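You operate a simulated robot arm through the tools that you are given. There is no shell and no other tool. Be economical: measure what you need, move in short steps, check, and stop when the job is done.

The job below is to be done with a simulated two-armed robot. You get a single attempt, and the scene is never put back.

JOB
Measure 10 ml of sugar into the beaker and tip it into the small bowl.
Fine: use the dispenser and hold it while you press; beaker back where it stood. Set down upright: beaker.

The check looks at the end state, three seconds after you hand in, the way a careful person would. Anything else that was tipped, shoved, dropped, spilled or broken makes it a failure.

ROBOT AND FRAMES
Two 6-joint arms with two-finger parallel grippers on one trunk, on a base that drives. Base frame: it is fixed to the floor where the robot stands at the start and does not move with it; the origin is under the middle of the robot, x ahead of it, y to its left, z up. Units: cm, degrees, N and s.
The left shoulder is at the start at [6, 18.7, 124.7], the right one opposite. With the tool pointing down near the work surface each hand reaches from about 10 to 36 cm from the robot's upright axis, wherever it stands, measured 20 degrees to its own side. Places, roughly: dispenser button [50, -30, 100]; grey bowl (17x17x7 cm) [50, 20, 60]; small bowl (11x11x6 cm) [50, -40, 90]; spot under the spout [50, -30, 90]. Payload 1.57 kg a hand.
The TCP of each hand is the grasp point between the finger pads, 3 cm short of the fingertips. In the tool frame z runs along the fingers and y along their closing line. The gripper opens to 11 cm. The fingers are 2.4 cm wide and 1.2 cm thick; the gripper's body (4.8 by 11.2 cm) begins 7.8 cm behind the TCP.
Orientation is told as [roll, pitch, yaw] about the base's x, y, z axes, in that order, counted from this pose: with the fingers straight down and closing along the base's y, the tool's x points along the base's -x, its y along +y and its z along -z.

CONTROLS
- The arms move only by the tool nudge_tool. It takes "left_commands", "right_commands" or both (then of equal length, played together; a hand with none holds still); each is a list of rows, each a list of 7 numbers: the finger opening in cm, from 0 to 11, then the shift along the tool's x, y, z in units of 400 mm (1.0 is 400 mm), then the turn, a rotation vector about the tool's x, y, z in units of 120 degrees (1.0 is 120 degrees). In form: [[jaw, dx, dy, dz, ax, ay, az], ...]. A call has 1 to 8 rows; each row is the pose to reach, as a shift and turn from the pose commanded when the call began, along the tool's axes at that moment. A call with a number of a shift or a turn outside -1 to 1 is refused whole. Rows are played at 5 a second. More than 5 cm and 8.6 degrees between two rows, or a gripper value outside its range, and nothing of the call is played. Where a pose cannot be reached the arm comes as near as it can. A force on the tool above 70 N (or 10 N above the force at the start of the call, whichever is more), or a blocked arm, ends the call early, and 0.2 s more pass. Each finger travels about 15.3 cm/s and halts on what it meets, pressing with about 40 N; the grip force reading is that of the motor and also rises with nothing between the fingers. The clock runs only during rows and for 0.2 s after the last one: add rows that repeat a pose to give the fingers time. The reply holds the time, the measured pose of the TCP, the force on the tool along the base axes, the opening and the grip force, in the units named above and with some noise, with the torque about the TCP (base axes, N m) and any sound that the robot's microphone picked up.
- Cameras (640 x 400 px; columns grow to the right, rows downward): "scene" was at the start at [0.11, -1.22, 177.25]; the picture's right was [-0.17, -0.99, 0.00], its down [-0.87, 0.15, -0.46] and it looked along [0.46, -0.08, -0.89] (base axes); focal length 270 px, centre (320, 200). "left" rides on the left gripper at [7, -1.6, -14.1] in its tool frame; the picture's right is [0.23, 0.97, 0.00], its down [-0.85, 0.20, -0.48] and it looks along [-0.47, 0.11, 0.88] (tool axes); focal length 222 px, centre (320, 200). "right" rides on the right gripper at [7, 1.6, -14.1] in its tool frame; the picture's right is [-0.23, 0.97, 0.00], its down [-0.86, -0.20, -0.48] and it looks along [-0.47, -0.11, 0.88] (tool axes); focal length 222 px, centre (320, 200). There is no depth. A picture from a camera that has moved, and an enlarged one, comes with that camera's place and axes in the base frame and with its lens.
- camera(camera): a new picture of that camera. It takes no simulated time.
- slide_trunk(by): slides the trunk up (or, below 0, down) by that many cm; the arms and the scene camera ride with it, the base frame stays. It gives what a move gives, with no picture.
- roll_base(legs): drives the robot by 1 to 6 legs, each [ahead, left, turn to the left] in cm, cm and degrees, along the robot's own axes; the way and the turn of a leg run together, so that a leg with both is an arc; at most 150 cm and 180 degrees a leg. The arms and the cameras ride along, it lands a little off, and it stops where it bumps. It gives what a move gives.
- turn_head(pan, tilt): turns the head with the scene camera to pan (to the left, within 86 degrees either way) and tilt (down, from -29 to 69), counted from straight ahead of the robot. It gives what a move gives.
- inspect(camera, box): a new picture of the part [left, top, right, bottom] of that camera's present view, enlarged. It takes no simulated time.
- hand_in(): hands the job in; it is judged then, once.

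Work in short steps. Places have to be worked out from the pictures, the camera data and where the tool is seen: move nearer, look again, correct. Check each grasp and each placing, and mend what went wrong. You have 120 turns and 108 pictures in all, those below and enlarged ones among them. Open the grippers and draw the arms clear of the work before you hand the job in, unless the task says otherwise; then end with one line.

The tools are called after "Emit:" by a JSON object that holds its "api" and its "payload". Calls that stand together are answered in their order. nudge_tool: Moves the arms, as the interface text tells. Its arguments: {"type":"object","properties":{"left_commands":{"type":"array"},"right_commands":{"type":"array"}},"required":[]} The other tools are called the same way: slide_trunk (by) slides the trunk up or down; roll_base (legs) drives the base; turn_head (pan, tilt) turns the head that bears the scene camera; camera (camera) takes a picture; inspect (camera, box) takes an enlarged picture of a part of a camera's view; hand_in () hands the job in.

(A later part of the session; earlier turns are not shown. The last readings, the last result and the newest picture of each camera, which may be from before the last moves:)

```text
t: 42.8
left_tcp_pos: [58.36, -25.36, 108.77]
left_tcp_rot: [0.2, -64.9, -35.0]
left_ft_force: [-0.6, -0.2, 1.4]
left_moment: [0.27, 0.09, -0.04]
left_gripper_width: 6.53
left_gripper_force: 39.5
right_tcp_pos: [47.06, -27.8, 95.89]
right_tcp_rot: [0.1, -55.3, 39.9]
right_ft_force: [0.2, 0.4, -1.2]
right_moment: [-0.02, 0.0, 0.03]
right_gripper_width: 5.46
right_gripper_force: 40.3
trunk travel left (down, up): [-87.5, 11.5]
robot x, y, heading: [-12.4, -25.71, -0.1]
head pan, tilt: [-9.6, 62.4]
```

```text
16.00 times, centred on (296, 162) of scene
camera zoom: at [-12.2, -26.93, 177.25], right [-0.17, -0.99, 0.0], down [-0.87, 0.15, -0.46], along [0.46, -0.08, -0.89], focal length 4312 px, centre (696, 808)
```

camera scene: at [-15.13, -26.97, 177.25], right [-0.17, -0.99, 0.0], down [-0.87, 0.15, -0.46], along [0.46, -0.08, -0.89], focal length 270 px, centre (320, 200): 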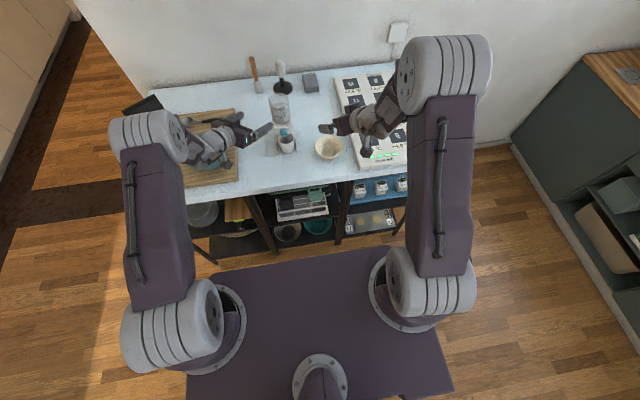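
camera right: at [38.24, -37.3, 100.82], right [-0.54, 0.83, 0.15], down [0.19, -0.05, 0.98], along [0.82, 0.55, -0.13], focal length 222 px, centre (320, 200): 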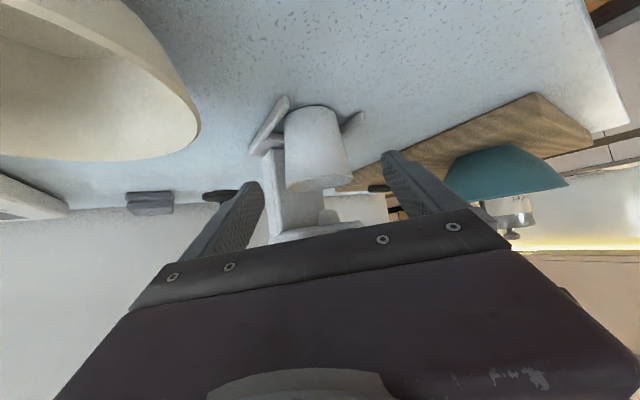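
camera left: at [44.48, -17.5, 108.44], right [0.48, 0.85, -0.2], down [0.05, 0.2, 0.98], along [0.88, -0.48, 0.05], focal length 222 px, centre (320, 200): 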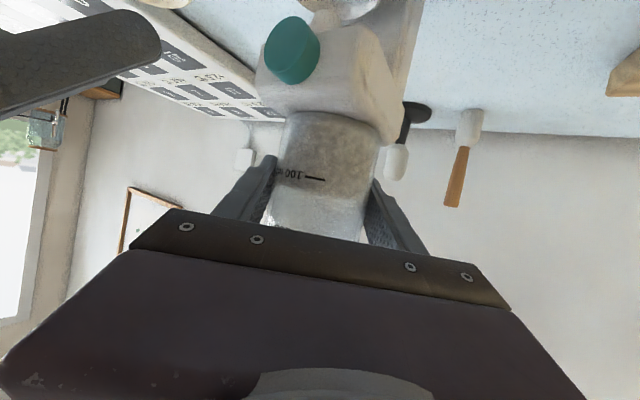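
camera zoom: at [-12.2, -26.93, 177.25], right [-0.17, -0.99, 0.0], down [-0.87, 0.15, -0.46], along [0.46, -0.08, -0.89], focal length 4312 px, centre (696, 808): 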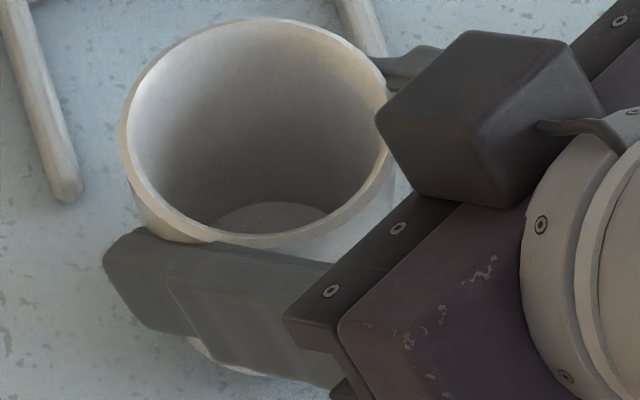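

The bottom disc isn't conclusive. I carry the cup up and toward me with the hand pointing left (yaw 80°), where a simple wrist roll can tip its mouth toward the head camera.

Emit:
{"api": "nudge_tool", "payload": {"right_commands": [[5, -0.0095, 0.02, -0.0455, -0.047, -0.0067, -0.03], [5, -0.019, 0.04, -0.091, -0.094, -0.013, -0.06], [5, -0.0285, 0.06, -0.1365, -0.141, -0.02, -0.0895], [5, -0.038, 0.081, -0.182, -0.188, -0.027, -0.119], [5, -0.0475, 0.101, -0.2275, -0.235, -0.033, -0.149], [5, -0.057, 0.121, -0.273, -0.2825, -0.04, -0.179], [5, -0.057, 0.121, -0.273, -0.2825, -0.04, -0.179]]}}

Emit:
{"api": "inspect", "payload": {"camera": "scene", "box": [250, 110, 330, 210]}}

```text
t: 44.4
left_tcp_pos: [58.44, -25.35, 108.85]
left_tcp_rot: [0.2, -64.8, -35.1]
left_ft_force: [0.2, 0.2, 0.7]
left_moment: [0.11, 0.13, -0.08]
left_gripper_width: 6.55
left_gripper_force: 40.0
right_tcp_pos: [38.03, -28.86, 103.97]
right_tcp_rot: [0.1, -60.3, 79.9]
right_ft_force: [-0.1, 0.2, -1.3]
right_moment: [-0.05, 0.02, 0.01]
right_gripper_width: 5.44
right_gripper_force: 40.1
trunk travel left (down, up): [-87.5, 11.5]
robot x, y, heading: [-12.49, -25.64, -0.1]
head pan, tilt: [-9.6, 62.4]
```

```text
4.00 times, centred on (290, 160) of scene
camera zoom: at [-12.19, -26.95, 177.25], right [-0.17, -0.99, 0.0], down [-0.87, 0.15, -0.46], along [0.46, -0.08, -0.89], focal length 1078 px, centre (440, 360)
```

zoom: 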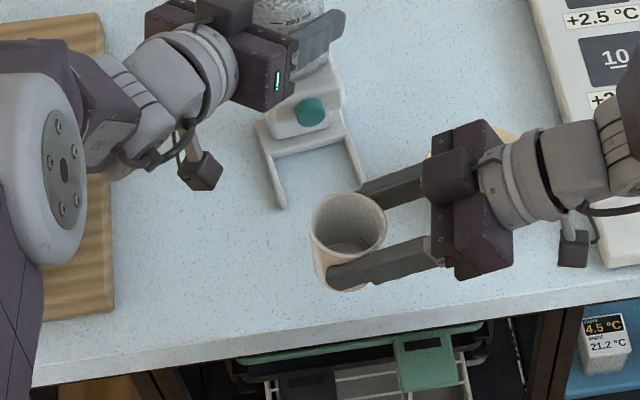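

The cup is clearly in view. I tip it 22° toward the camera with the right wrist and at the same time turn the dispenser back -8° about the jar axis with the left hand.

Emit:
{"api": "nudge_tool", "payload": {"right_commands": [[5, 0, 0, 0, 0.03, -0.011, -0.052], [5, 0, 0, 0, 0.059, -0.021, -0.105], [5, 0, 0, 0, 0.089, -0.032, -0.157], [5, 0, 0, 0, 0.089, -0.032, -0.157]], "left_commands": [[5, 0, 0, 0, 0.02, 0, 0.009], [5, 0, 0, 0, 0.04, 0, 0.019], [5, 0, 0, 0, 0.06, 0, 0.028], [5, 0, 0, 0, 0.06, 0, 0.028]]}}

Emit:
{"api": "inspect", "payload": {"camera": "scene", "box": [290, 150, 322, 186]}}

Emit:
{"api": "inspect", "payload": {"camera": "scene", "box": [240, 90, 330, 170]}}

```text
t: 45.4
left_tcp_pos: [58.31, -25.41, 108.8]
left_tcp_rot: [0.1, -64.9, -43.0]
left_ft_force: [0.5, -0.6, -0.4]
left_moment: [0.02, -0.25, -0.03]
left_gripper_width: 6.56
left_gripper_force: 39.4
right_tcp_pos: [44.6, -29.77, 104.44]
right_tcp_rot: [-42.3, -57.1, 116.8]
right_ft_force: [-0.6, -0.1, -1.6]
right_moment: [-0.02, -0.01, -0.04]
right_gripper_width: 5.45
right_gripper_force: 39.8
right hand out of reach, approached as far as the arm can: row 2, 3, 4
trunk travel left (down, up): [-87.5, 11.5]
robot x, y, heading: [-12.54, -25.6, 0.3]
head pan, tilt: [-9.6, 62.4]
```

```text
11.11 times, centred on (306, 168) of scene
camera zoom: at [-12.18, -26.95, 177.25], right [-0.17, -0.99, 0.0], down [-0.87, 0.15, -0.46], along [0.46, -0.08, -0.89], focal length 2995 px, centre (476, 556)
```

zoom: 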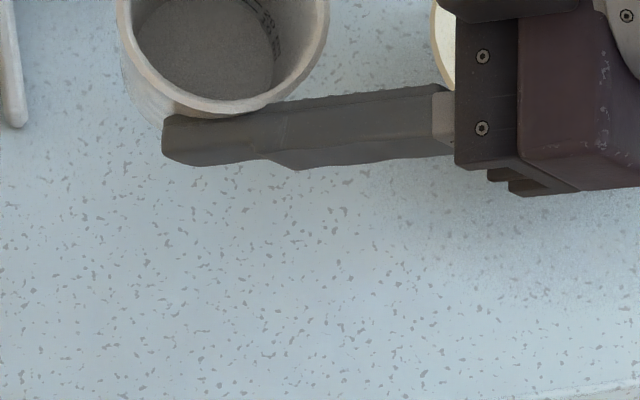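

```text
5.00 times, centred on (285, 130) of scene
camera zoom: at [-12.18, -26.95, 177.25], right [-0.17, -0.99, 0.0], down [-0.87, 0.15, -0.46], along [0.46, -0.08, -0.89], focal length 1348 px, centre (495, 550)
```

zoom: 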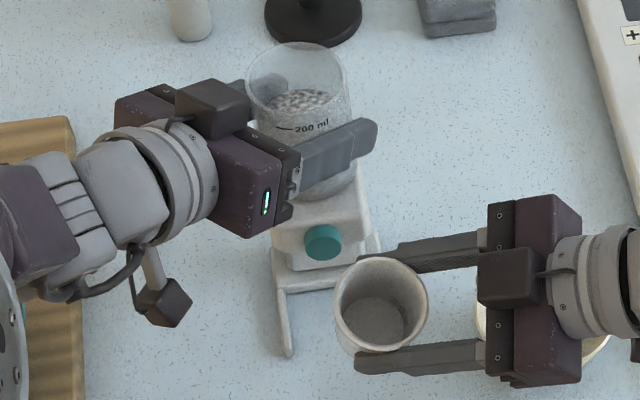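

The cup's inside is now visible, and there are markings on its inner wall. I zoom in on it.

Emit:
{"api": "inspect", "payload": {"camera": "scene", "box": [288, 142, 307, 160]}}

```text
16.00 times, centred on (298, 151) of scene
camera zoom: at [-12.18, -26.95, 177.25], right [-0.17, -0.99, 0.0], down [-0.87, 0.15, -0.46], along [0.46, -0.08, -0.89], focal length 4312 px, centre (680, 984)
```

zoom: 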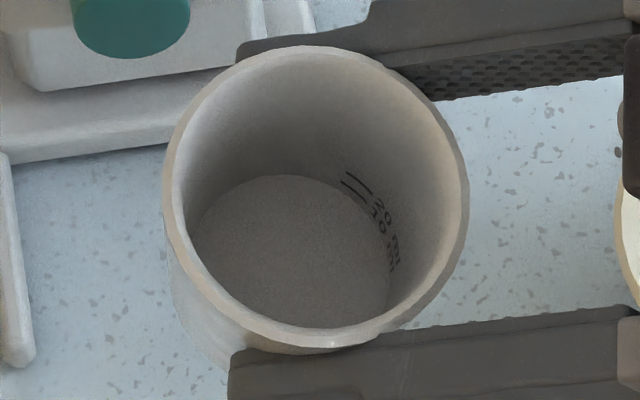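

The cup carries inner marks "10 ml" and "20 ml", with the surface near the lower one. I reduce the tilt to about 8° and bring the cup nearer, so the wall marks spread out for a clear reading.

Emit:
{"api": "nudge_tool", "payload": {"right_commands": [[5, -0.038, 0.019, -0.021, -0.019, 0.007, 0.033], [5, -0.076, 0.038, -0.042, -0.038, 0.013, 0.067], [5, -0.114, 0.0565, -0.0625, -0.057, 0.02, 0.1], [5, -0.114, 0.0565, -0.0625, -0.057, 0.02, 0.1]]}}

Emit:
{"api": "camera", "payload": {"camera": "scene"}}

```text
t: 46.4
left_tcp_pos: [58.26, -25.36, 108.85]
left_tcp_rot: [0.2, -64.9, -43.0]
left_ft_force: [-1.0, 0.4, 1.1]
left_moment: [-0.05, 0.0, -0.05]
left_gripper_width: 6.55
left_gripper_force: 39.9
right_tcp_pos: [40.47, -29.42, 108.22]
right_tcp_rot: [-16.1, -60.8, 94.1]
right_ft_force: [-0.7, -0.8, -2.3]
right_moment: [-0.01, 0.04, 0.02]
right_gripper_width: 5.46
right_gripper_force: 40.6
trunk travel left (down, up): [-87.5, 11.5]
robot x, y, heading: [-12.4, -25.69, -0.2]
head pan, tilt: [-9.6, 62.4]
```

```text
33 pictures are left
camera scene: at [-12.2, -26.95, 177.25], right [-0.17, -0.99, 0.0], down [-0.87, 0.15, -0.46], along [0.46, -0.08, -0.89], focal length 270 px, centre (320, 200)
```

scene: 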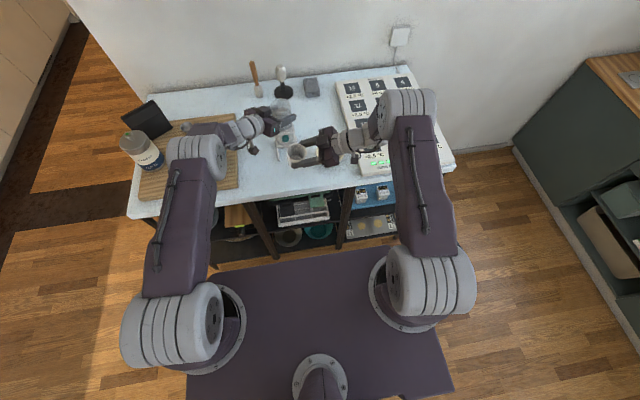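

Cup is at about (297,155); I enlarge there. (33 pictures remain, so I'll be sparing.)

Emit:
{"api": "inspect", "payload": {"camera": "scene", "box": [288, 147, 307, 163]}}

```text
16.00 times, centred on (298, 155) of scene
camera zoom: at [-12.2, -26.95, 177.25], right [-0.17, -0.99, 0.0], down [-0.87, 0.15, -0.46], along [0.46, -0.08, -0.89], focal length 4312 px, centre (680, 920)
```

zoom: 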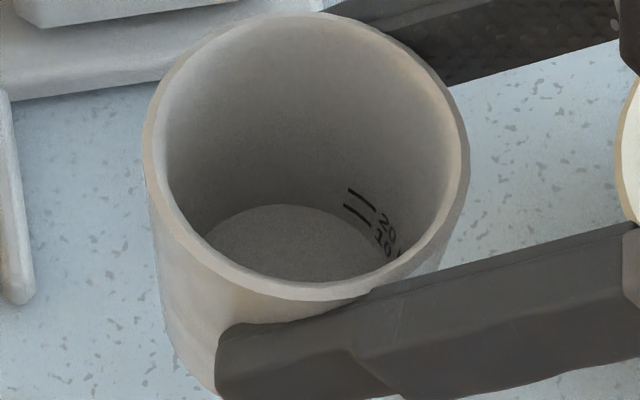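

The 10 ml line sits within a few pixels of the surface edge, too close to judge from here. I raise the cup toward the head camera to [35,-29,138], with a total tilt of about 22°, for a larger view.

Emit:
{"api": "nudge_tool", "payload": {"right_commands": [[5, -0.094, 0.005, -0.053, 0.008, -0.003, -0.014], [5, -0.189, 0.01, -0.106, 0.016, -0.006, -0.029], [5, -0.283, 0.015, -0.159, 0.024, -0.009, -0.043], [5, -0.377, 0.019, -0.212, 0.033, -0.012, -0.057], [5, -0.471, 0.024, -0.265, 0.041, -0.0145, -0.071], [5, -0.566, 0.029, -0.318, 0.049, -0.0175, -0.0855], [5, -0.66, 0.034, -0.371, 0.057, -0.0204, -0.0998], [5, -0.66, 0.034, -0.371, 0.057, -0.0204, -0.0998]]}}

```text
t: 48.2
left_tcp_pos: [58.42, -25.42, 108.71]
left_tcp_rot: [0.2, -64.9, -43.0]
left_ft_force: [0.1, 0.4, 0.4]
left_moment: [-0.04, 0.11, -0.04]
left_gripper_width: 6.52
left_gripper_force: 40.0
right_tcp_pos: [34.92, -29.11, 138.07]
right_tcp_rot: [-42.5, -57.0, 116.8]
right_ft_force: [-0.2, 0.5, -0.5]
right_moment: [-0.02, 0.02, 0.02]
right_gripper_width: 5.46
right_gripper_force: 40.5
trunk travel left (down, up): [-87.5, 11.5]
robot x, y, heading: [-12.34, -25.63, -0.3]
head pan, tilt: [-9.6, 62.4]
```

Reached. The cup should appear around (292,85).

Emit:
{"api": "inspect", "payload": {"camera": "scene", "box": [277, 78, 305, 95]}}

```text
16.00 times, centred on (291, 86) of scene
camera zoom: at [-12.14, -26.95, 177.25], right [-0.17, -0.99, 0.0], down [-0.87, 0.15, -0.46], along [0.46, -0.08, -0.89], focal length 4312 px, centre (784, 2016)
```

zoom: 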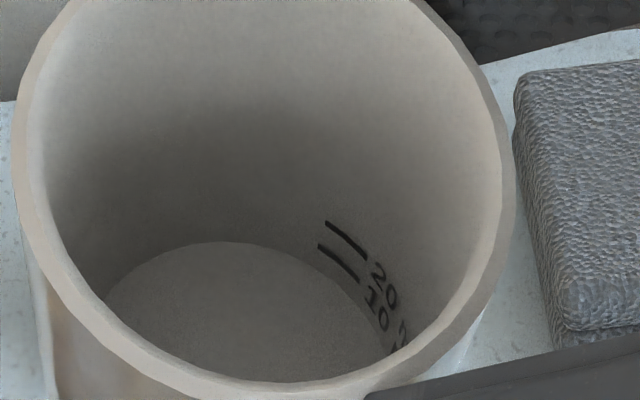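

Now it's legible: the 10 ml line stands clear of the surface by roughly half to two-thirds of a 10 ml interval, so one press gave clearly less than 10 ml (about 4–5 ml). Another press is needed; I bring the cup back down upright.

Emit:
{"api": "nudge_tool", "payload": {"right_commands": [[5, 0.091, 0.03, 0.046, -0.011, 0.004, 0.02], [5, 0.1825, 0.061, 0.0925, -0.022, 0.008, 0.039], [5, 0.274, 0.091, 0.139, -0.034, 0.012, 0.059], [5, 0.365, 0.121, 0.185, -0.045, 0.016, 0.0785], [5, 0.456, 0.152, 0.231, -0.056, 0.02, 0.098], [5, 0.5475, 0.182, 0.2775, -0.067, 0.024, 0.118], [5, 0.639, 0.212, 0.324, -0.078, 0.028, 0.137], [5, 0.73, 0.2425, 0.37, -0.0895, 0.032, 0.157]]}}

```text
t: 50.0
left_tcp_pos: [58.36, -25.37, 108.73]
left_tcp_rot: [0.2, -64.8, -43.0]
left_ft_force: [2.4, -0.4, -0.5]
left_moment: [-0.11, -0.21, 0.03]
left_gripper_width: 6.54
left_gripper_force: 40.3
right_tcp_pos: [38.26, -28.98, 103.95]
right_tcp_rot: [0.3, -60.5, 79.8]
right_ft_force: [0.4, -0.3, -1.8]
right_moment: [-0.03, 0.04, 0.0]
right_gripper_width: 5.45
right_gripper_force: 40.1
trunk travel left (down, up): [-87.5, 11.5]
robot x, y, heading: [-12.24, -25.65, -0.2]
head pan, tilt: [-9.6, 62.4]
```

Upright again. I swing back to the entry position in front of the feet, [47,-26.3,95.9].

Emit:
{"api": "nudge_tool", "payload": {"right_commands": [[5, 0.0205, -0.034, 0.032, 0.049, 0.0077, 0.031], [5, 0.041, -0.068, 0.0635, 0.098, 0.015, 0.062], [5, 0.0615, -0.1015, 0.095, 0.1475, 0.023, 0.093], [5, 0.082, -0.135, 0.127, 0.197, 0.031, 0.124], [5, 0.1025, -0.169, 0.159, 0.246, 0.038, 0.155], [5, 0.123, -0.203, 0.1905, 0.295, 0.046, 0.186], [5, 0.123, -0.203, 0.1905, 0.295, 0.046, 0.186]]}}

Emit:
{"api": "inspect", "payload": {"camera": "scene", "box": [255, 105, 325, 175]}}

```text
t: 51.6
left_tcp_pos: [58.33, -25.4, 108.77]
left_tcp_rot: [0.2, -65.0, -43.0]
left_ft_force: [-0.3, 0.8, 0.7]
left_moment: [-0.09, 0.02, -0.01]
left_gripper_width: 6.54
left_gripper_force: 40.0
right_tcp_pos: [46.84, -26.16, 95.93]
right_tcp_rot: [-0.3, -54.6, 38.4]
right_ft_force: [-0.3, -0.7, -1.0]
right_moment: [0.0, 0.01, 0.02]
right_gripper_width: 5.45
right_gripper_force: 39.5
trunk travel left (down, up): [-87.5, 11.5]
robot x, y, heading: [-12.32, -25.54, -0.1]
head pan, tilt: [-9.6, 62.4]
```

```text
5.71 times, centred on (290, 140) of scene
camera zoom: at [-12.18, -26.98, 177.25], right [-0.17, -0.99, 0.0], down [-0.87, 0.15, -0.46], along [0.46, -0.08, -0.89], focal length 1540 px, centre (491, 543)
```

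zoom: 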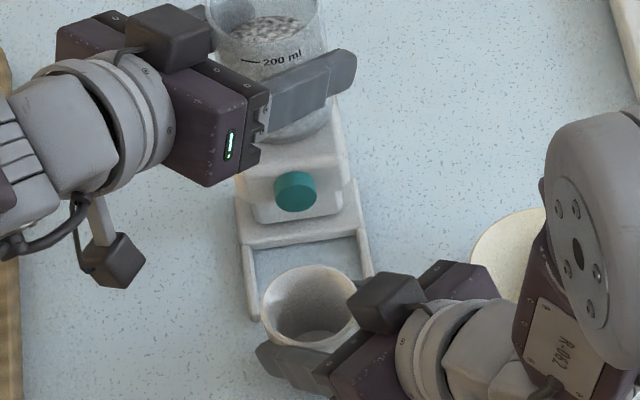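

The dispenser is back near its original facing, and the cup lines up with the button and spout. I slide it straight in 6.8 cm and lower it to the table.

Emit:
{"api": "nudge_tool", "payload": {"right_commands": [[5, -0.024, -0.035, 0.038, 0, 0, 0], [5, -0.047, -0.07, 0.0755, 0, 0, 0], [5, -0.071, -0.1055, 0.113, 0, 0, 0], [5, -0.071, -0.1055, 0.113, 0, 0, 0], [5, -0.061, -0.1055, 0.12, 0, 0, 0], [5, -0.061, -0.1055, 0.12, 0, 0, 0]]}}

Emit:
{"api": "inspect", "payload": {"camera": "scene", "box": [255, 105, 325, 175]}}

```text
t: 53.0
left_tcp_pos: [58.35, -25.26, 108.91]
left_tcp_rot: [0.2, -64.9, -43.0]
left_ft_force: [-0.7, -0.3, 0.9]
left_moment: [0.03, 0.05, -0.09]
left_gripper_width: 6.53
left_gripper_force: 40.0
right_tcp_pos: [53.68, -26.1, 95.11]
right_tcp_rot: [-0.3, -54.7, 38.3]
right_ft_force: [0.2, -0.7, -0.6]
right_moment: [-0.02, 0.05, -0.06]
right_gripper_width: 5.43
right_gripper_force: 40.1
trunk travel left (down, up): [-87.5, 11.5]
robot x, y, heading: [-12.47, -25.81, -0.2]
head pan, tilt: [-9.6, 62.4]
```

```text
5.71 times, centred on (290, 140) of scene
camera zoom: at [-12.17, -26.94, 177.25], right [-0.17, -0.99, 0.0], down [-0.87, 0.15, -0.46], along [0.46, -0.08, -0.89], focal length 1540 px, centre (491, 543)
```

zoom: 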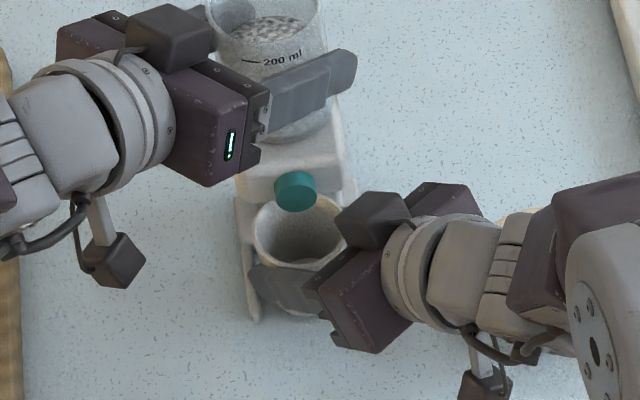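

Cup is down under the spout and nothing shifted. I open just to 6.6 cm and back out along the fingers.

Emit:
{"api": "nudge_tool", "payload": {"right_commands": [[5, 0.002, 0, 0.001, 0, 0, 0], [5.9, 0.002, 0, 0.001, 0, 0, 0], [6.6, 0.002, 0, 0.001, 0, 0, 0], [6.6, 0.002, 0, -0.05, 0, 0, 0], [6.6, 0.002, 0, -0.11, 0, 0, 0], [6.6, 0.002, 0, -0.17, 0, 0, 0]]}}

Emit:
{"api": "inspect", "payload": {"camera": "scene", "box": [255, 105, 325, 175]}}

```text
t: 54.4
left_tcp_pos: [58.4, -25.38, 108.89]
left_tcp_rot: [0.2, -64.9, -43.0]
left_ft_force: [-0.3, 1.0, -0.5]
left_moment: [0.01, 0.13, 0.0]
left_gripper_width: 6.54
left_gripper_force: 40.2
right_tcp_pos: [49.22, -29.65, 99.03]
right_tcp_rot: [-0.2, -54.7, 38.4]
right_ft_force: [0.2, 1.2, -0.2]
right_moment: [0.01, 0.02, -0.01]
right_gripper_width: 6.6
right_gripper_force: 0.0
trunk travel left (down, up): [-87.5, 11.5]
robot x, y, heading: [-12.35, -25.96, -0.2]
head pan, tilt: [-9.6, 62.4]
```

```text
5.71 times, centred on (290, 140) of scene
camera zoom: at [-12.21, -26.98, 177.25], right [-0.17, -0.99, 0.0], down [-0.87, 0.15, -0.46], along [0.46, -0.08, -0.89], focal length 1540 px, centre (491, 543)
```

zoom: 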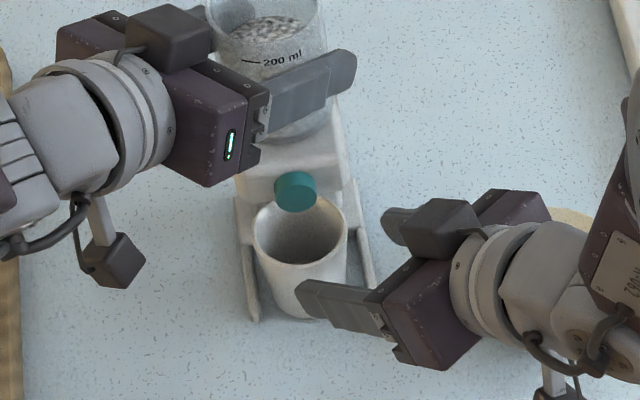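

The cup stands well under the spout. I take a jar-level baseline from the left camera and move the right inner finger in front of the button, stopping about 0.9 cm short.

Emit:
{"api": "nudge_tool", "payload": {"right_commands": [[6.6, -0.032, -0.0035, -0.0455, 0, 0, 0], [6.6, -0.064, -0.007, -0.091, 0, 0, 0], [6.6, -0.083, -0.033, -0.064, 0, 0, 0], [6.6, -0.1026, -0.0597, -0.0366, 0, 0, 0], [6.6, -0.1026, -0.0597, -0.0366, 0, 0, 0]]}}

Emit:
{"api": "inspect", "payload": {"camera": "left", "box": [285, 160, 375, 235]}}

Emit:
{"api": "inspect", "payload": {"camera": "right", "box": [290, 100, 430, 230]}}

```text
t: 55.6
left_tcp_pos: [58.28, -25.36, 108.84]
left_tcp_rot: [0.3, -64.9, -43.0]
left_ft_force: [0.8, 0.8, 0.2]
left_moment: [-0.05, 0.02, -0.02]
left_gripper_width: 6.55
left_gripper_force: 40.0
right_tcp_pos: [51.6, -30.79, 103.06]
right_tcp_rot: [-0.1, -54.6, 38.4]
right_ft_force: [-0.7, 0.2, -0.2]
right_moment: [-0.01, 0.0, 0.02]
right_gripper_width: 6.61
right_gripper_force: 0.1
trunk travel left (down, up): [-87.5, 11.5]
robot x, y, heading: [-12.36, -25.65, -0.2]
head pan, tilt: [-9.6, 62.4]
```

```text
5.33 times, centred on (330, 198) of left
camera zoom: at [45.68, -15.71, 108.42], right [0.59, 0.78, -0.2], down [0.08, 0.19, 0.98], along [0.8, -0.59, 0.05], focal length 1185 px, centre (267, 213)
```

zoom: 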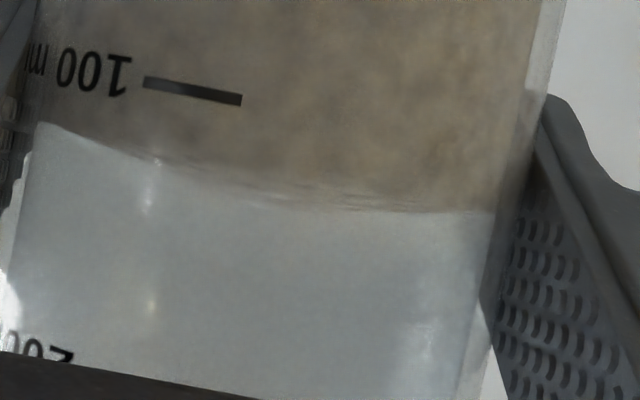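

```text
3.08 times, centred on (360, 165) of right
camera zoom: at [38.46, -39.23, 105.72], right [-0.5, 0.85, 0.18], down [0.21, -0.09, 0.97], along [0.84, 0.53, -0.13], focal length 684 px, centre (197, 308)
```

zoom: 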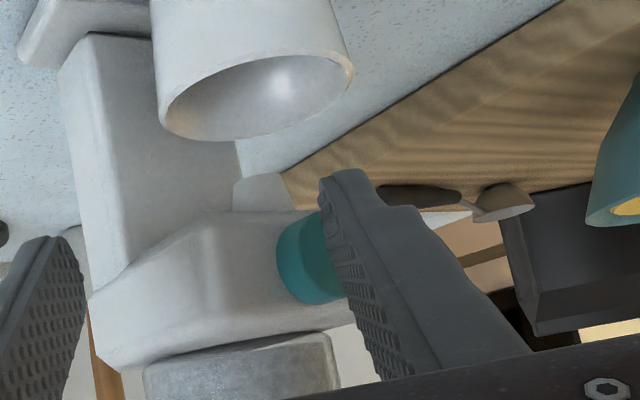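

Baseline recorded and the finger faces the button (button y ≈ -26.1). I press with small steps.

Emit:
{"api": "nudge_tool", "payload": {"right_commands": [[6.6, -0.003, -0.0137, 0.0042, 0, 0, 0], [6.6, -0.0053, -0.0168, 0.0074, 0, 0, 0], [6.6, -0.0075, -0.0199, 0.0106, 0, 0, 0]]}}

```text
t: 56.4
left_tcp_pos: [58.43, -25.34, 108.73]
left_tcp_rot: [0.2, -64.9, -43.0]
left_ft_force: [3.2, 0.7, 0.4]
left_moment: [-0.09, -0.03, -0.05]
left_gripper_width: 6.55
left_gripper_force: 40.0
right_tcp_pos: [52.59, -31.12, 103.19]
right_tcp_rot: [-0.1, -54.6, 38.4]
right_ft_force: [-3.3, -0.6, -0.8]
right_moment: [0.0, 0.01, 0.18]
right_gripper_width: 6.73
right_gripper_force: 0.3
trunk travel left (down, up): [-87.5, 11.5]
robot x, y, heading: [-12.2, -25.64, -0.3]
head pan, tilt: [-9.6, 62.4]
heard: click
```

Second click. I back off 2 cm and re-read the jar level.

Emit:
{"api": "nudge_tool", "payload": {"right_commands": [[6.6, 0.0115, 0.0155, -0.016, 0, 0, 0], [6.6, 0.0227, 0.031, -0.032, 0, 0, 0], [6.6, 0.0227, 0.031, -0.032, 0, 0, 0], [6.6, 0.0227, 0.031, -0.032, 0, 0, 0]]}}

Emit:
{"api": "inspect", "payload": {"camera": "left", "box": [285, 160, 375, 235]}}

```text
t: 57.4
left_tcp_pos: [58.43, -25.43, 108.85]
left_tcp_rot: [0.2, -64.9, -42.9]
left_ft_force: [-0.7, 0.6, 0.6]
left_moment: [-0.04, 0.05, 0.02]
left_gripper_width: 6.53
left_gripper_force: 39.6
right_tcp_pos: [50.6, -31.07, 103.24]
right_tcp_rot: [-0.2, -54.6, 38.5]
right_ft_force: [0.0, -0.8, -0.5]
right_moment: [-0.02, 0.03, 0.02]
right_gripper_width: 6.6
right_gripper_force: 0.0
trunk travel left (down, up): [-87.5, 11.5]
robot x, y, heading: [-12.18, -25.6, -0.1]
head pan, tilt: [-9.6, 62.4]
```

```text
5.33 times, centred on (330, 198) of left
camera zoom: at [45.66, -15.71, 108.42], right [0.59, 0.78, -0.2], down [0.08, 0.19, 0.98], along [0.8, -0.59, 0.05], focal length 1185 px, centre (267, 213)
```

zoom: 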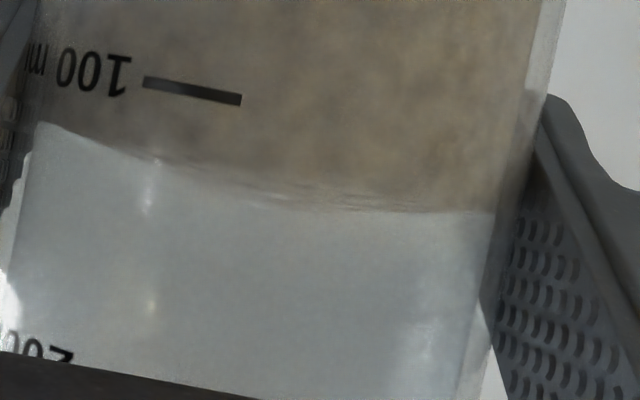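

The drawn jar level doesn't change, so I must read the cup itself. I go back down the same line to the cup with 7.2 cm opening and grip it.

Emit:
{"api": "nudge_tool", "payload": {"right_commands": [[7.2, 0.0375, 0.023, -0.0095, 0, 0, 0], [7.2, 0.089, 0.049, 0.056, 0, 0, 0], [7.2, 0.089, 0.049, 0.115, 0, 0, 0], [7.2, 0.089, 0.049, 0.17, 0, 0, 0], [7.2, 0.089, 0.049, 0.227, 0, 0, 0], [6, 0.089, 0.049, 0.227, 0, 0, 0], [5, 0.089, 0.049, 0.227, 0, 0, 0], [5, 0.089, 0.049, 0.227, 0, 0, 0]]}}

Emit:
{"api": "inspect", "payload": {"camera": "scene", "box": [255, 105, 325, 175]}}

```text
t: 59.2
left_tcp_pos: [58.44, -25.44, 108.74]
left_tcp_rot: [0.2, -64.9, -43.0]
left_ft_force: [-1.1, -0.6, 0.3]
left_moment: [-0.13, -0.03, 0.01]
left_gripper_width: 6.55
left_gripper_force: 40.4
right_tcp_pos: [53.61, -26.25, 95.2]
right_tcp_rot: [-0.2, -54.6, 38.3]
right_ft_force: [0.6, 0.8, 0.2]
right_moment: [0.08, -0.01, -0.02]
right_gripper_width: 5.46
right_gripper_force: 39.7
trunk travel left (down, up): [-87.5, 11.5]
robot x, y, heading: [-12.36, -25.51, -0.1]
head pan, tilt: [-9.6, 62.4]
```

```text
5.71 times, centred on (290, 140) of scene
camera zoom: at [-12.16, -26.94, 177.25], right [-0.17, -0.99, 0.0], down [-0.87, 0.15, -0.46], along [0.46, -0.08, -0.89], focal length 1540 px, centre (491, 543)
```

zoom: 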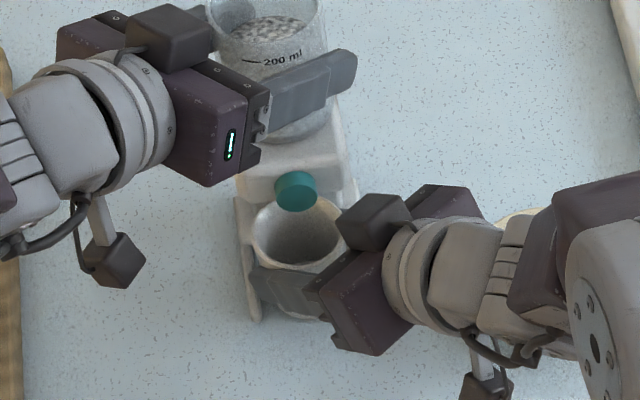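

Gripped with no shift. Pull it straight out with a slight lift.

Emit:
{"api": "nudge_tool", "payload": {"right_commands": [[5, -0.0122, 0, -0.0087, 0, 0, 0], [5, 0.0135, 0.035, -0.045, 0, 0, 0], [5, 0.039, 0.07, -0.081, 0, 0, 0], [5, 0.065, 0.1055, -0.117, 0, 0, 0]]}}

```text
t: 60.2
left_tcp_pos: [58.34, -25.31, 108.85]
left_tcp_rot: [0.1, -64.9, -43.0]
left_ft_force: [-0.3, 0.1, -0.5]
left_moment: [-0.03, 0.08, 0.01]
left_gripper_width: 6.56
left_gripper_force: 40.0
right_tcp_pos: [46.69, -26.28, 95.64]
right_tcp_rot: [-0.1, -54.7, 38.5]
right_ft_force: [0.0, -0.9, -2.2]
right_moment: [-0.05, 0.04, -0.02]
right_gripper_width: 5.44
right_gripper_force: 40.2
trunk travel left (down, up): [-87.5, 11.5]
robot x, y, heading: [-12.29, -25.95, -0.1]
head pan, tilt: [-9.6, 62.4]
```

Now swing to the viewing side (yaw 80°).

Emit:
{"api": "nudge_tool", "payload": {"right_commands": [[5, -0.0085, 0.013, -0.048, -0.049, -0.008, -0.031], [5, -0.017, 0.026, -0.096, -0.097, -0.016, -0.062], [5, -0.0255, 0.039, -0.1445, -0.146, -0.024, -0.0925], [5, -0.034, 0.052, -0.193, -0.195, -0.032, -0.123], [5, -0.0425, 0.065, -0.241, -0.243, -0.04, -0.154], [5, -0.051, 0.078, -0.289, -0.292, -0.0475, -0.185]]}}

```text
t: 61.6
left_tcp_pos: [58.29, -25.31, 108.91]
left_tcp_rot: [0.2, -64.9, -43.0]
left_ft_force: [-0.5, 0.3, -0.2]
left_moment: [0.02, 0.05, 0.0]
left_gripper_width: 6.55
left_gripper_force: 39.8
right_tcp_pos: [38.3, -29.07, 104.08]
right_tcp_rot: [0.0, -60.5, 79.8]
right_ft_force: [-0.4, 0.0, -1.5]
right_moment: [-0.01, 0.02, -0.06]
right_gripper_width: 5.48
right_gripper_force: 40.1
trunk travel left (down, up): [-87.5, 11.5]
robot x, y, heading: [-12.19, -25.65, -0.1]
head pan, tilt: [-9.6, 62.4]
```

Raise and tip it 22° toward the head camera as before.

Emit:
{"api": "nudge_tool", "payload": {"right_commands": [[5, -0.0916, 0.01, -0.054, 0.005, -0.002, -0.009], [5, -0.183, 0.02, -0.1075, 0.012, -0.0045, -0.022], [5, -0.275, 0.03, -0.161, 0.023, -0.0085, -0.041], [5, -0.366, 0.0405, -0.215, 0.036, -0.013, -0.063], [5, -0.458, 0.0506, -0.269, 0.049, -0.018, -0.086], [5, -0.549, 0.061, -0.3225, 0.062, -0.0225, -0.11], [5, -0.641, 0.071, -0.376, 0.076, -0.028, -0.134], [5, -0.7325, 0.081, -0.43, 0.089, -0.0325, -0.157]]}}

Emit:
{"api": "inspect", "payload": {"camera": "scene", "box": [277, 78, 305, 97]}}

```text
t: 63.4
left_tcp_pos: [58.19, -25.42, 108.74]
left_tcp_rot: [0.2, -64.9, -42.9]
left_ft_force: [-1.7, 0.4, 0.5]
left_moment: [0.02, 0.21, -0.09]
left_gripper_width: 6.54
left_gripper_force: 40.4
right_tcp_pos: [34.89, -28.87, 138.04]
right_tcp_rot: [-42.9, -57.2, 116.8]
right_ft_force: [0.1, -0.6, -0.6]
right_moment: [0.0, 0.0, -0.06]
right_gripper_width: 5.44
right_gripper_force: 39.3
trunk travel left (down, up): [-87.5, 11.5]
robot x, y, heading: [-12.32, -25.76, -0.4]
head pan, tilt: [-9.6, 62.4]
```

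```text
16.00 times, centred on (291, 88) of scene
camera zoom: at [-12.29, -26.91, 177.24], right [-0.17, -0.99, 0.0], down [-0.87, 0.15, -0.46], along [0.46, -0.08, -0.89], focal length 4312 px, centre (784, 2000)
```

zoom: 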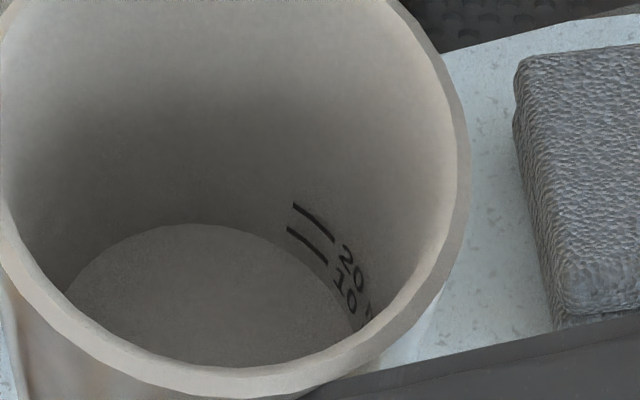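

The second dose seems to have raised the level, but the marks are at an awkward angle. I turn the cup about its axis by 35° so the marks face the camera on the far wall, bring it nearer, and reduce the tilt to 13°.

Emit:
{"api": "nudge_tool", "payload": {"right_commands": [[5, -0.0086, 0.032, -0.0114, -0.0585, -0.002, -0.015], [5, -0.017, 0.064, -0.023, -0.117, -0.0044, -0.03], [5, -0.026, 0.096, -0.034, -0.1755, -0.0066, -0.046], [5, -0.034, 0.128, -0.046, -0.234, -0.0088, -0.061], [5, -0.043, 0.16, -0.057, -0.2925, -0.011, -0.076], [5, -0.043, 0.16, -0.057, -0.2925, -0.011, -0.076]]}}

Emit:
{"api": "camera", "payload": {"camera": "scene"}}

```text
t: 64.8
left_tcp_pos: [58.43, -25.29, 108.87]
left_tcp_rot: [0.2, -64.9, -43.1]
left_ft_force: [0.3, 0.3, -0.1]
left_moment: [-0.04, 0.1, -0.07]
left_gripper_width: 6.56
left_gripper_force: 39.7
right_tcp_pos: [28.13, -28.87, 137.94]
right_tcp_rot: [-19.6, -53.3, 131.7]
right_ft_force: [-0.2, 0.2, -1.4]
right_moment: [0.01, -0.01, 0.03]
right_gripper_width: 5.45
right_gripper_force: 39.4
trunk travel left (down, up): [-87.5, 11.5]
robot x, y, heading: [-12.36, -25.82, -0.3]
head pan, tilt: [-9.6, 62.4]
```

```text
22 pictures are left
camera scene: at [-12.17, -26.95, 177.25], right [-0.17, -0.99, 0.0], down [-0.87, 0.15, -0.46], along [0.46, -0.08, -0.89], focal length 270 px, centre (320, 200)
```

scene: 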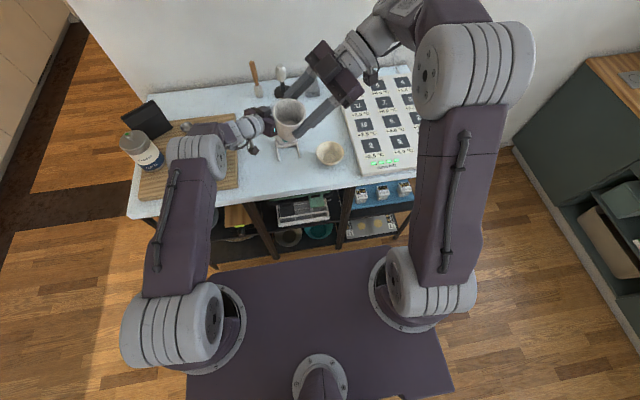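

Cup is at (289,112); I enlarge.

Emit:
{"api": "inspect", "payload": {"camera": "scene", "box": [276, 104, 302, 122]}}

```text
16.00 times, centred on (289, 113) of scene
camera zoom: at [-12.17, -26.95, 177.25], right [-0.17, -0.99, 0.0], down [-0.87, 0.15, -0.46], along [0.46, -0.08, -0.89], focal length 4312 px, centre (816, 1592)
```

zoom: 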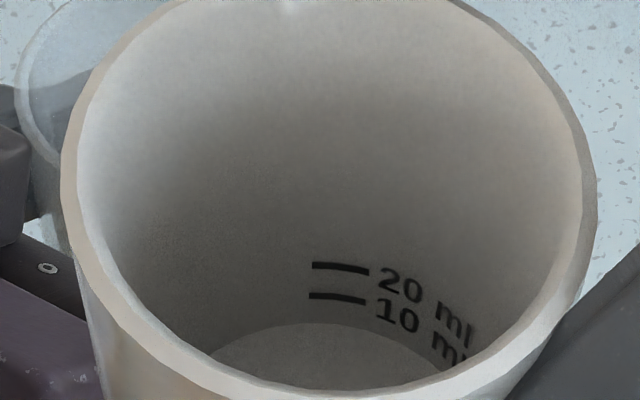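

Now it's a clear reading: 20→10 lines are 30 px apart and the surface lies about 26 px below the 10 ml line, so there are only about 2 ml after two presses, i.e. roughly 1 ml per press. More presses are needed; I bring the cup back down upright.

Emit:
{"api": "nudge_tool", "payload": {"right_commands": [[5, 0.108, -0.019, 0.053, 0.0382, 0, 0.0377], [5, 0.216, -0.038, 0.106, 0.0764, 0, 0.0753], [5, 0.3234, -0.057, 0.159, 0.1146, 0, 0.113], [5, 0.431, -0.076, 0.2125, 0.1528, 0, 0.1507], [5, 0.539, -0.095, 0.266, 0.191, 0, 0.1884], [5, 0.647, -0.114, 0.319, 0.2292, 0, 0.226], [5, 0.755, -0.133, 0.372, 0.2674, 0, 0.2637], [5, 0.8625, -0.1525, 0.425, 0.3056, 0.0004, 0.3014]]}}

```text
t: 66.6
left_tcp_pos: [58.39, -25.45, 108.78]
left_tcp_rot: [0.1, -64.8, -43.0]
left_ft_force: [0.3, 1.0, 0.5]
left_moment: [-0.14, -0.03, 0.0]
left_gripper_width: 6.51
left_gripper_force: 39.4
right_tcp_pos: [42.97, -28.12, 101.87]
right_tcp_rot: [0.6, -60.4, 64.4]
right_ft_force: [0.0, 0.1, -1.4]
right_moment: [-0.05, 0.01, -0.01]
right_gripper_width: 5.44
right_gripper_force: 39.7
trunk travel left (down, up): [-87.5, 11.5]
robot x, y, heading: [-12.58, -25.74, -0.3]
head pan, tilt: [-9.6, 62.4]
```

On target. Now turn to the entry pose, slide under the spout and lower, all along the proven path.

Emit:
{"api": "nudge_tool", "payload": {"right_commands": [[5, 0.022, -0.0165, 0.037, 0.046, 0.012, 0.029], [5, 0.044, -0.033, 0.074, 0.0915, 0.024, 0.058], [5, 0.066, -0.0495, 0.111, 0.137, 0.036, 0.087], [5, 0.088, -0.066, 0.1485, 0.183, 0.0475, 0.116], [5, 0.077, -0.117, 0.171, 0.183, 0.0475, 0.116], [5, 0.066, -0.168, 0.194, 0.183, 0.0475, 0.116], [5, 0.0555, -0.22, 0.216, 0.183, 0.0475, 0.116], [5, 0.067, -0.22, 0.2227, 0.183, 0.0475, 0.116]]}}

Emit:
{"api": "inspect", "payload": {"camera": "scene", "box": [255, 105, 325, 175]}}

```text
t: 68.4
left_tcp_pos: [58.4, -25.34, 108.8]
left_tcp_rot: [0.1, -64.9, -43.0]
left_ft_force: [-1.3, 0.2, 0.2]
left_moment: [-0.08, 0.12, -0.02]
left_gripper_width: 6.54
left_gripper_force: 40.0
right_tcp_pos: [53.48, -26.11, 95.22]
right_tcp_rot: [0.5, -54.6, 38.6]
right_ft_force: [0.3, 0.0, -1.5]
right_moment: [-0.02, 0.03, 0.01]
right_gripper_width: 5.45
right_gripper_force: 40.2
trunk travel left (down, up): [-87.5, 11.5]
robot x, y, heading: [-12.5, -25.62, -0.3]
head pan, tilt: [-9.6, 62.4]
```

```text
5.71 times, centred on (290, 140) of scene
camera zoom: at [-12.18, -26.93, 177.25], right [-0.17, -0.99, 0.0], down [-0.87, 0.15, -0.46], along [0.46, -0.08, -0.89], focal length 1540 px, centre (491, 543)
```

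zoom: 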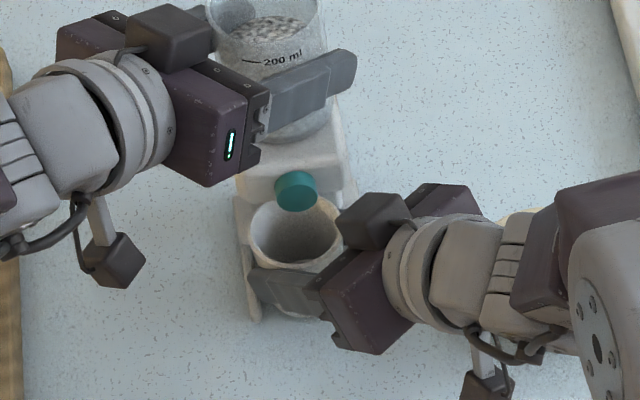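

In place again. I release, back out and go straight to the pre-press position in one call.

Emit:
{"api": "nudge_tool", "payload": {"right_commands": [[5, 0.002, 0, 0.001, 0, 0, 0], [5.9, 0.002, 0, 0.001, 0, 0, 0], [6.6, 0.002, 0, 0.001, 0, 0, 0], [6.6, 0.002, 0, -0.055, 0, 0, 0], [6.6, 0.002, 0, -0.11, 0, 0, 0], [6.6, 0.002, 0, -0.17, 0, 0, 0], [6.6, -0.03, -0.0035, -0.215, 0, 0, 0], [6.6, -0.062, -0.007, -0.261, 0, 0, 0]]}}

```text
t: 70.2
left_tcp_pos: [58.32, -25.3, 108.78]
left_tcp_rot: [0.2, -64.9, -43.0]
left_ft_force: [-0.2, 1.0, -0.2]
left_moment: [0.0, 0.23, -0.09]
left_gripper_width: 6.55
left_gripper_force: 40.3
right_tcp_pos: [48.1, -30.8, 103.34]
right_tcp_rot: [0.3, -54.6, 38.7]
right_ft_force: [0.1, 0.7, 0.2]
right_moment: [-0.03, -0.02, -0.01]
right_gripper_width: 6.61
right_gripper_force: 0.1
trunk travel left (down, up): [-87.5, 11.5]
robot x, y, heading: [-12.22, -25.64, -0.2]
head pan, tilt: [-9.6, 62.4]
```

Ready in front of the button. I make two presses in one call (forward/hold, back/hold) and check the clicks.

Emit:
{"api": "nudge_tool", "payload": {"right_commands": [[6.6, -0.016, -0.029, 0.026, 0, 0, 0], [6.6, -0.0314, -0.0573, 0.0509, 0, 0, 0], [6.6, -0.0456, -0.0768, 0.0708, 0, 0, 0], [6.6, -0.0456, -0.0768, 0.0708, 0, 0, 0], [6.6, -0.0314, -0.0573, 0.0509, 0, 0, 0], [6.6, -0.0314, -0.0573, 0.0509, 0, 0, 0], [6.6, -0.0456, -0.0768, 0.0708, 0, 0, 0], [6.6, -0.0456, -0.0768, 0.0708, 0, 0, 0]]}}

```text
t: 72.0
left_tcp_pos: [58.44, -25.35, 108.89]
left_tcp_rot: [0.2, -64.9, -43.0]
left_ft_force: [4.1, 1.7, 0.3]
left_moment: [-0.04, -0.08, -0.01]
left_gripper_width: 6.52
left_gripper_force: 40.2
right_tcp_pos: [52.74, -31.03, 103.11]
right_tcp_rot: [0.4, -54.5, 38.6]
right_ft_force: [-4.7, 0.1, 0.6]
right_moment: [0.03, 0.04, 0.17]
right_gripper_width: 6.8
right_gripper_force: 1.2
trunk travel left (down, up): [-87.5, 11.5]
robot x, y, heading: [-12.42, -25.63, -0.3]
head pan, tilt: [-9.6, 62.4]
heard: click, click
```

Two clicks (4 in all). Two more presses the same way.

Emit:
{"api": "nudge_tool", "payload": {"right_commands": [[6.6, 0.0142, 0.0195, -0.0199, 0, 0, 0], [6.6, 0.0142, 0.0195, -0.0199, 0, 0, 0], [6.6, 0, 0, 0, 0, 0, 0], [6.6, 0, 0, 0, 0, 0, 0], [6.6, 0.0142, 0.0195, -0.0199, 0, 0, 0], [6.6, 0.0142, 0.0195, -0.0199, 0, 0, 0], [6.6, 0, 0, 0, 0, 0, 0], [6.6, 0, 0, 0, 0, 0, 0]]}}

```text
t: 73.8
left_tcp_pos: [58.33, -25.37, 108.81]
left_tcp_rot: [0.2, -64.8, -43.0]
left_ft_force: [4.3, -0.2, -0.2]
left_moment: [-0.08, -0.08, 0.0]
left_gripper_width: 6.53
left_gripper_force: 40.3
right_tcp_pos: [52.68, -31.19, 103.0]
right_tcp_rot: [0.5, -54.6, 38.8]
right_ft_force: [-4.3, -0.8, 1.0]
right_moment: [0.01, 0.06, 0.21]
right_gripper_width: 6.79
right_gripper_force: 0.4
trunk travel left (down, up): [-87.5, 11.5]
robot x, y, heading: [-12.22, -25.51, -0.1]
head pan, tilt: [-9.6, 62.4]
heard: click, click
```

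Six in all. Two more, ending backed off, then I'll verify the level.

Emit:
{"api": "nudge_tool", "payload": {"right_commands": [[6.6, 0.0142, 0.0195, -0.0199, 0, 0, 0], [6.6, 0.0142, 0.0195, -0.0199, 0, 0, 0], [6.6, 0, 0, 0, 0, 0, 0], [6.6, 0, 0, 0, 0, 0, 0], [6.6, 0.0142, 0.0195, -0.0199, 0, 0, 0], [6.6, 0.0142, 0.0195, -0.0199, 0, 0, 0], [6.6, 0, 0, 0, 0, 0, 0], [6.6, 0, 0, 0, 0, 0, 0]]}}

```text
t: 75.6
left_tcp_pos: [58.38, -25.32, 108.85]
left_tcp_rot: [0.1, -64.9, -43.0]
left_ft_force: [2.9, 0.7, -0.1]
left_moment: [-0.12, 0.02, -0.02]
left_gripper_width: 6.52
left_gripper_force: 39.8
right_tcp_pos: [52.75, -31.12, 103.0]
right_tcp_rot: [0.4, -54.5, 38.6]
right_ft_force: [-3.6, -1.4, -0.2]
right_moment: [0.03, 0.01, 0.17]
right_gripper_width: 6.78
right_gripper_force: 1.6
trunk travel left (down, up): [-87.5, 11.5]
robot x, y, heading: [-12.09, -25.82, 0.0]
head pan, tilt: [-9.6, 62.4]
heard: click, click
```

Eight clicks now. I return to the cup and grip it to check the level.

Emit:
{"api": "nudge_tool", "payload": {"right_commands": [[6.6, 0.0306, 0.042, -0.043, 0, 0, 0], [7.2, 0.1085, 0.084, 0.02, 0, 0, 0], [7.2, 0.1085, 0.084, 0.078, 0, 0, 0], [7.2, 0.1085, 0.084, 0.135, 0, 0, 0], [7.2, 0.1085, 0.084, 0.1925, 0, 0, 0], [6, 0.1085, 0.084, 0.1925, 0, 0, 0], [5, 0.1085, 0.084, 0.1925, 0, 0, 0], [5, 0.1085, 0.084, 0.1925, 0, 0, 0]]}}

```text
t: 77.4
left_tcp_pos: [58.36, -25.29, 108.89]
left_tcp_rot: [0.2, -64.9, -43.0]
left_ft_force: [0.5, -0.6, -0.9]
left_moment: [-0.19, 0.06, -0.02]
left_gripper_width: 6.55
left_gripper_force: 39.9
right_tcp_pos: [53.54, -26.1, 95.0]
right_tcp_rot: [0.3, -54.7, 38.7]
right_ft_force: [0.3, 0.3, 0.5]
right_moment: [0.06, -0.01, -0.01]
right_gripper_width: 5.45
right_gripper_force: 39.7
trunk travel left (down, up): [-87.5, 11.5]
robot x, y, heading: [-12.06, -25.7, -0.2]
head pan, tilt: [-9.6, 62.4]
```

Gripped. I lift, pull out and start turning in one call.

Emit:
{"api": "nudge_tool", "payload": {"right_commands": [[5, -0.012, 0, -0.0087, 0, 0, 0], [5, 0.014, 0.035, -0.045, 0, 0, 0], [5, 0.039, 0.07, -0.081, 0, 0, 0], [5, 0.065, 0.106, -0.117, 0, 0, 0], [5, 0.048, 0.111, -0.161, -0.045, -0.012, -0.029], [5, 0.031, 0.116, -0.205, -0.0905, -0.024, -0.058], [5, 0.014, 0.1205, -0.249, -0.136, -0.036, -0.087], [5, -0.003, 0.1255, -0.2935, -0.181, -0.0475, -0.1165]]}}

```text
t: 79.2
left_tcp_pos: [58.46, -25.39, 108.84]
left_tcp_rot: [0.3, -64.9, -43.0]
left_ft_force: [-0.9, 1.2, 0.2]
left_moment: [0.02, 0.09, 0.01]
left_gripper_width: 6.55
left_gripper_force: 39.7
right_tcp_pos: [43.06, -28.18, 101.91]
right_tcp_rot: [0.2, -60.4, 64.7]
right_ft_force: [-0.1, -0.8, -1.7]
right_moment: [-0.03, 0.03, 0.03]
right_gripper_width: 5.46
right_gripper_force: 39.8
trunk travel left (down, up): [-87.5, 11.5]
robot x, y, heading: [-12.27, -25.3, -0.2]
head pan, tilt: [-9.6, 62.4]
```

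Raise to the same reading pose as before.

Emit:
{"api": "nudge_tool", "payload": {"right_commands": [[5, -0.087, 0.041, -0.075, -0.0382, 0, -0.0377], [5, -0.1745, 0.0825, -0.1495, -0.0764, 0, -0.0753], [5, -0.262, 0.124, -0.224, -0.1146, 0, -0.113], [5, -0.349, 0.165, -0.299, -0.1528, 0, -0.1507], [5, -0.436, 0.206, -0.374, -0.191, 0, -0.1884], [5, -0.5235, 0.2475, -0.4485, -0.2292, 0, -0.226], [5, -0.611, 0.289, -0.523, -0.2674, 0, -0.2637], [5, -0.698, 0.33, -0.598, -0.3056, 0, -0.3014]]}}

Emit:
{"api": "inspect", "payload": {"camera": "scene", "box": [276, 104, 302, 122]}}

```text
t: 81.0
left_tcp_pos: [58.3, -25.21, 108.85]
left_tcp_rot: [0.2, -64.8, -43.0]
left_ft_force: [-0.9, 0.6, 0.4]
left_moment: [-0.06, 0.17, -0.01]
left_gripper_width: 6.54
left_gripper_force: 40.1
right_tcp_pos: [28.2, -28.83, 138.38]
right_tcp_rot: [-19.8, -53.1, 131.4]
right_ft_force: [-0.2, 0.2, -0.5]
right_moment: [-0.02, -0.03, -0.01]
right_gripper_width: 5.45
right_gripper_force: 40.2
trunk travel left (down, up): [-87.5, 11.5]
robot x, y, heading: [-12.48, -25.64, -0.4]
head pan, tilt: [-9.6, 62.4]
```

```text
16.00 times, centred on (289, 113) of scene
camera zoom: at [-12.26, -26.89, 177.24], right [-0.17, -0.99, 0.0], down [-0.87, 0.15, -0.46], along [0.46, -0.08, -0.89], focal length 4312 px, centre (816, 1592)
```

zoom: 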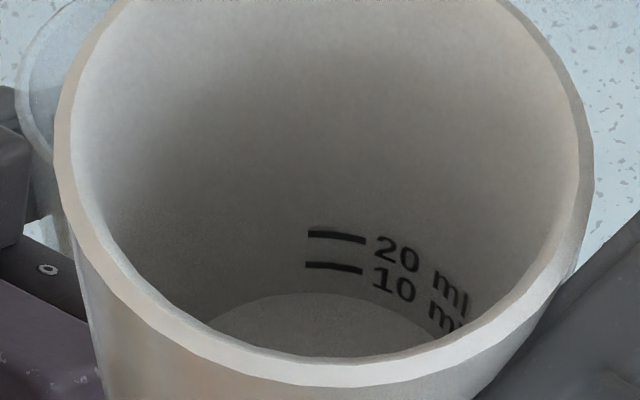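

The gap is unchanged (26 px) after six more clicks, so what I see is the bare cup bottom: nothing is collecting in the cup. I check beneath the spout and around it for sugar.

Emit:
{"api": "inspect", "payload": {"camera": "scene", "box": [272, 120, 312, 165]}}

Emit:
{"api": "inspect", "payload": {"camera": "left", "box": [230, 0, 430, 240]}}

```text
8.89 times, centred on (292, 142) of scene
camera zoom: at [-12.26, -26.89, 177.24], right [-0.17, -0.99, 0.0], down [-0.87, 0.15, -0.46], along [0.46, -0.08, -0.89], focal length 2396 px, centre (569, 711)
```

zoom: 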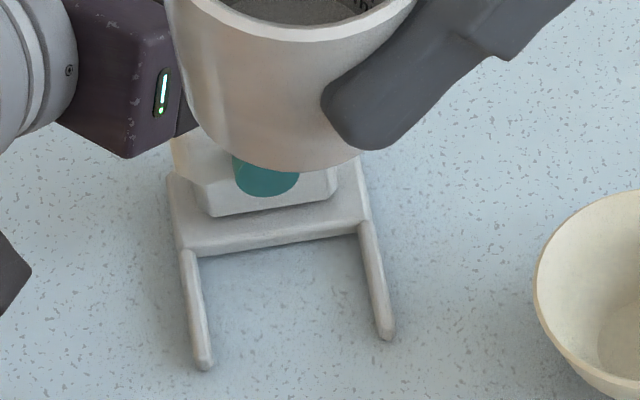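

```text
1.67 times, centred on (330, 120) of left
camera zoom: at [45.61, -15.68, 108.42], right [0.59, 0.78, -0.2], down [0.08, 0.19, 0.98], along [0.8, -0.59, 0.05], focal length 370 px, centre (303, 333)
```

zoom: 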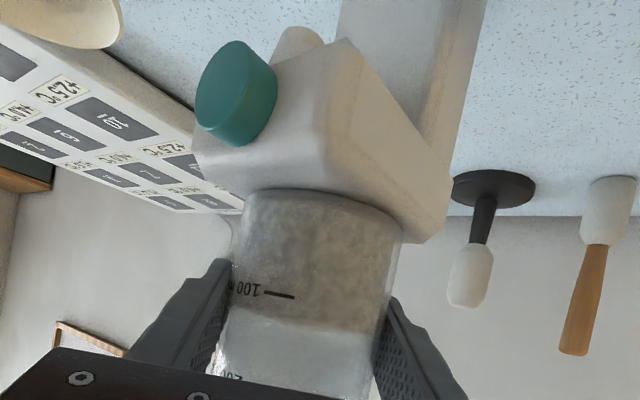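

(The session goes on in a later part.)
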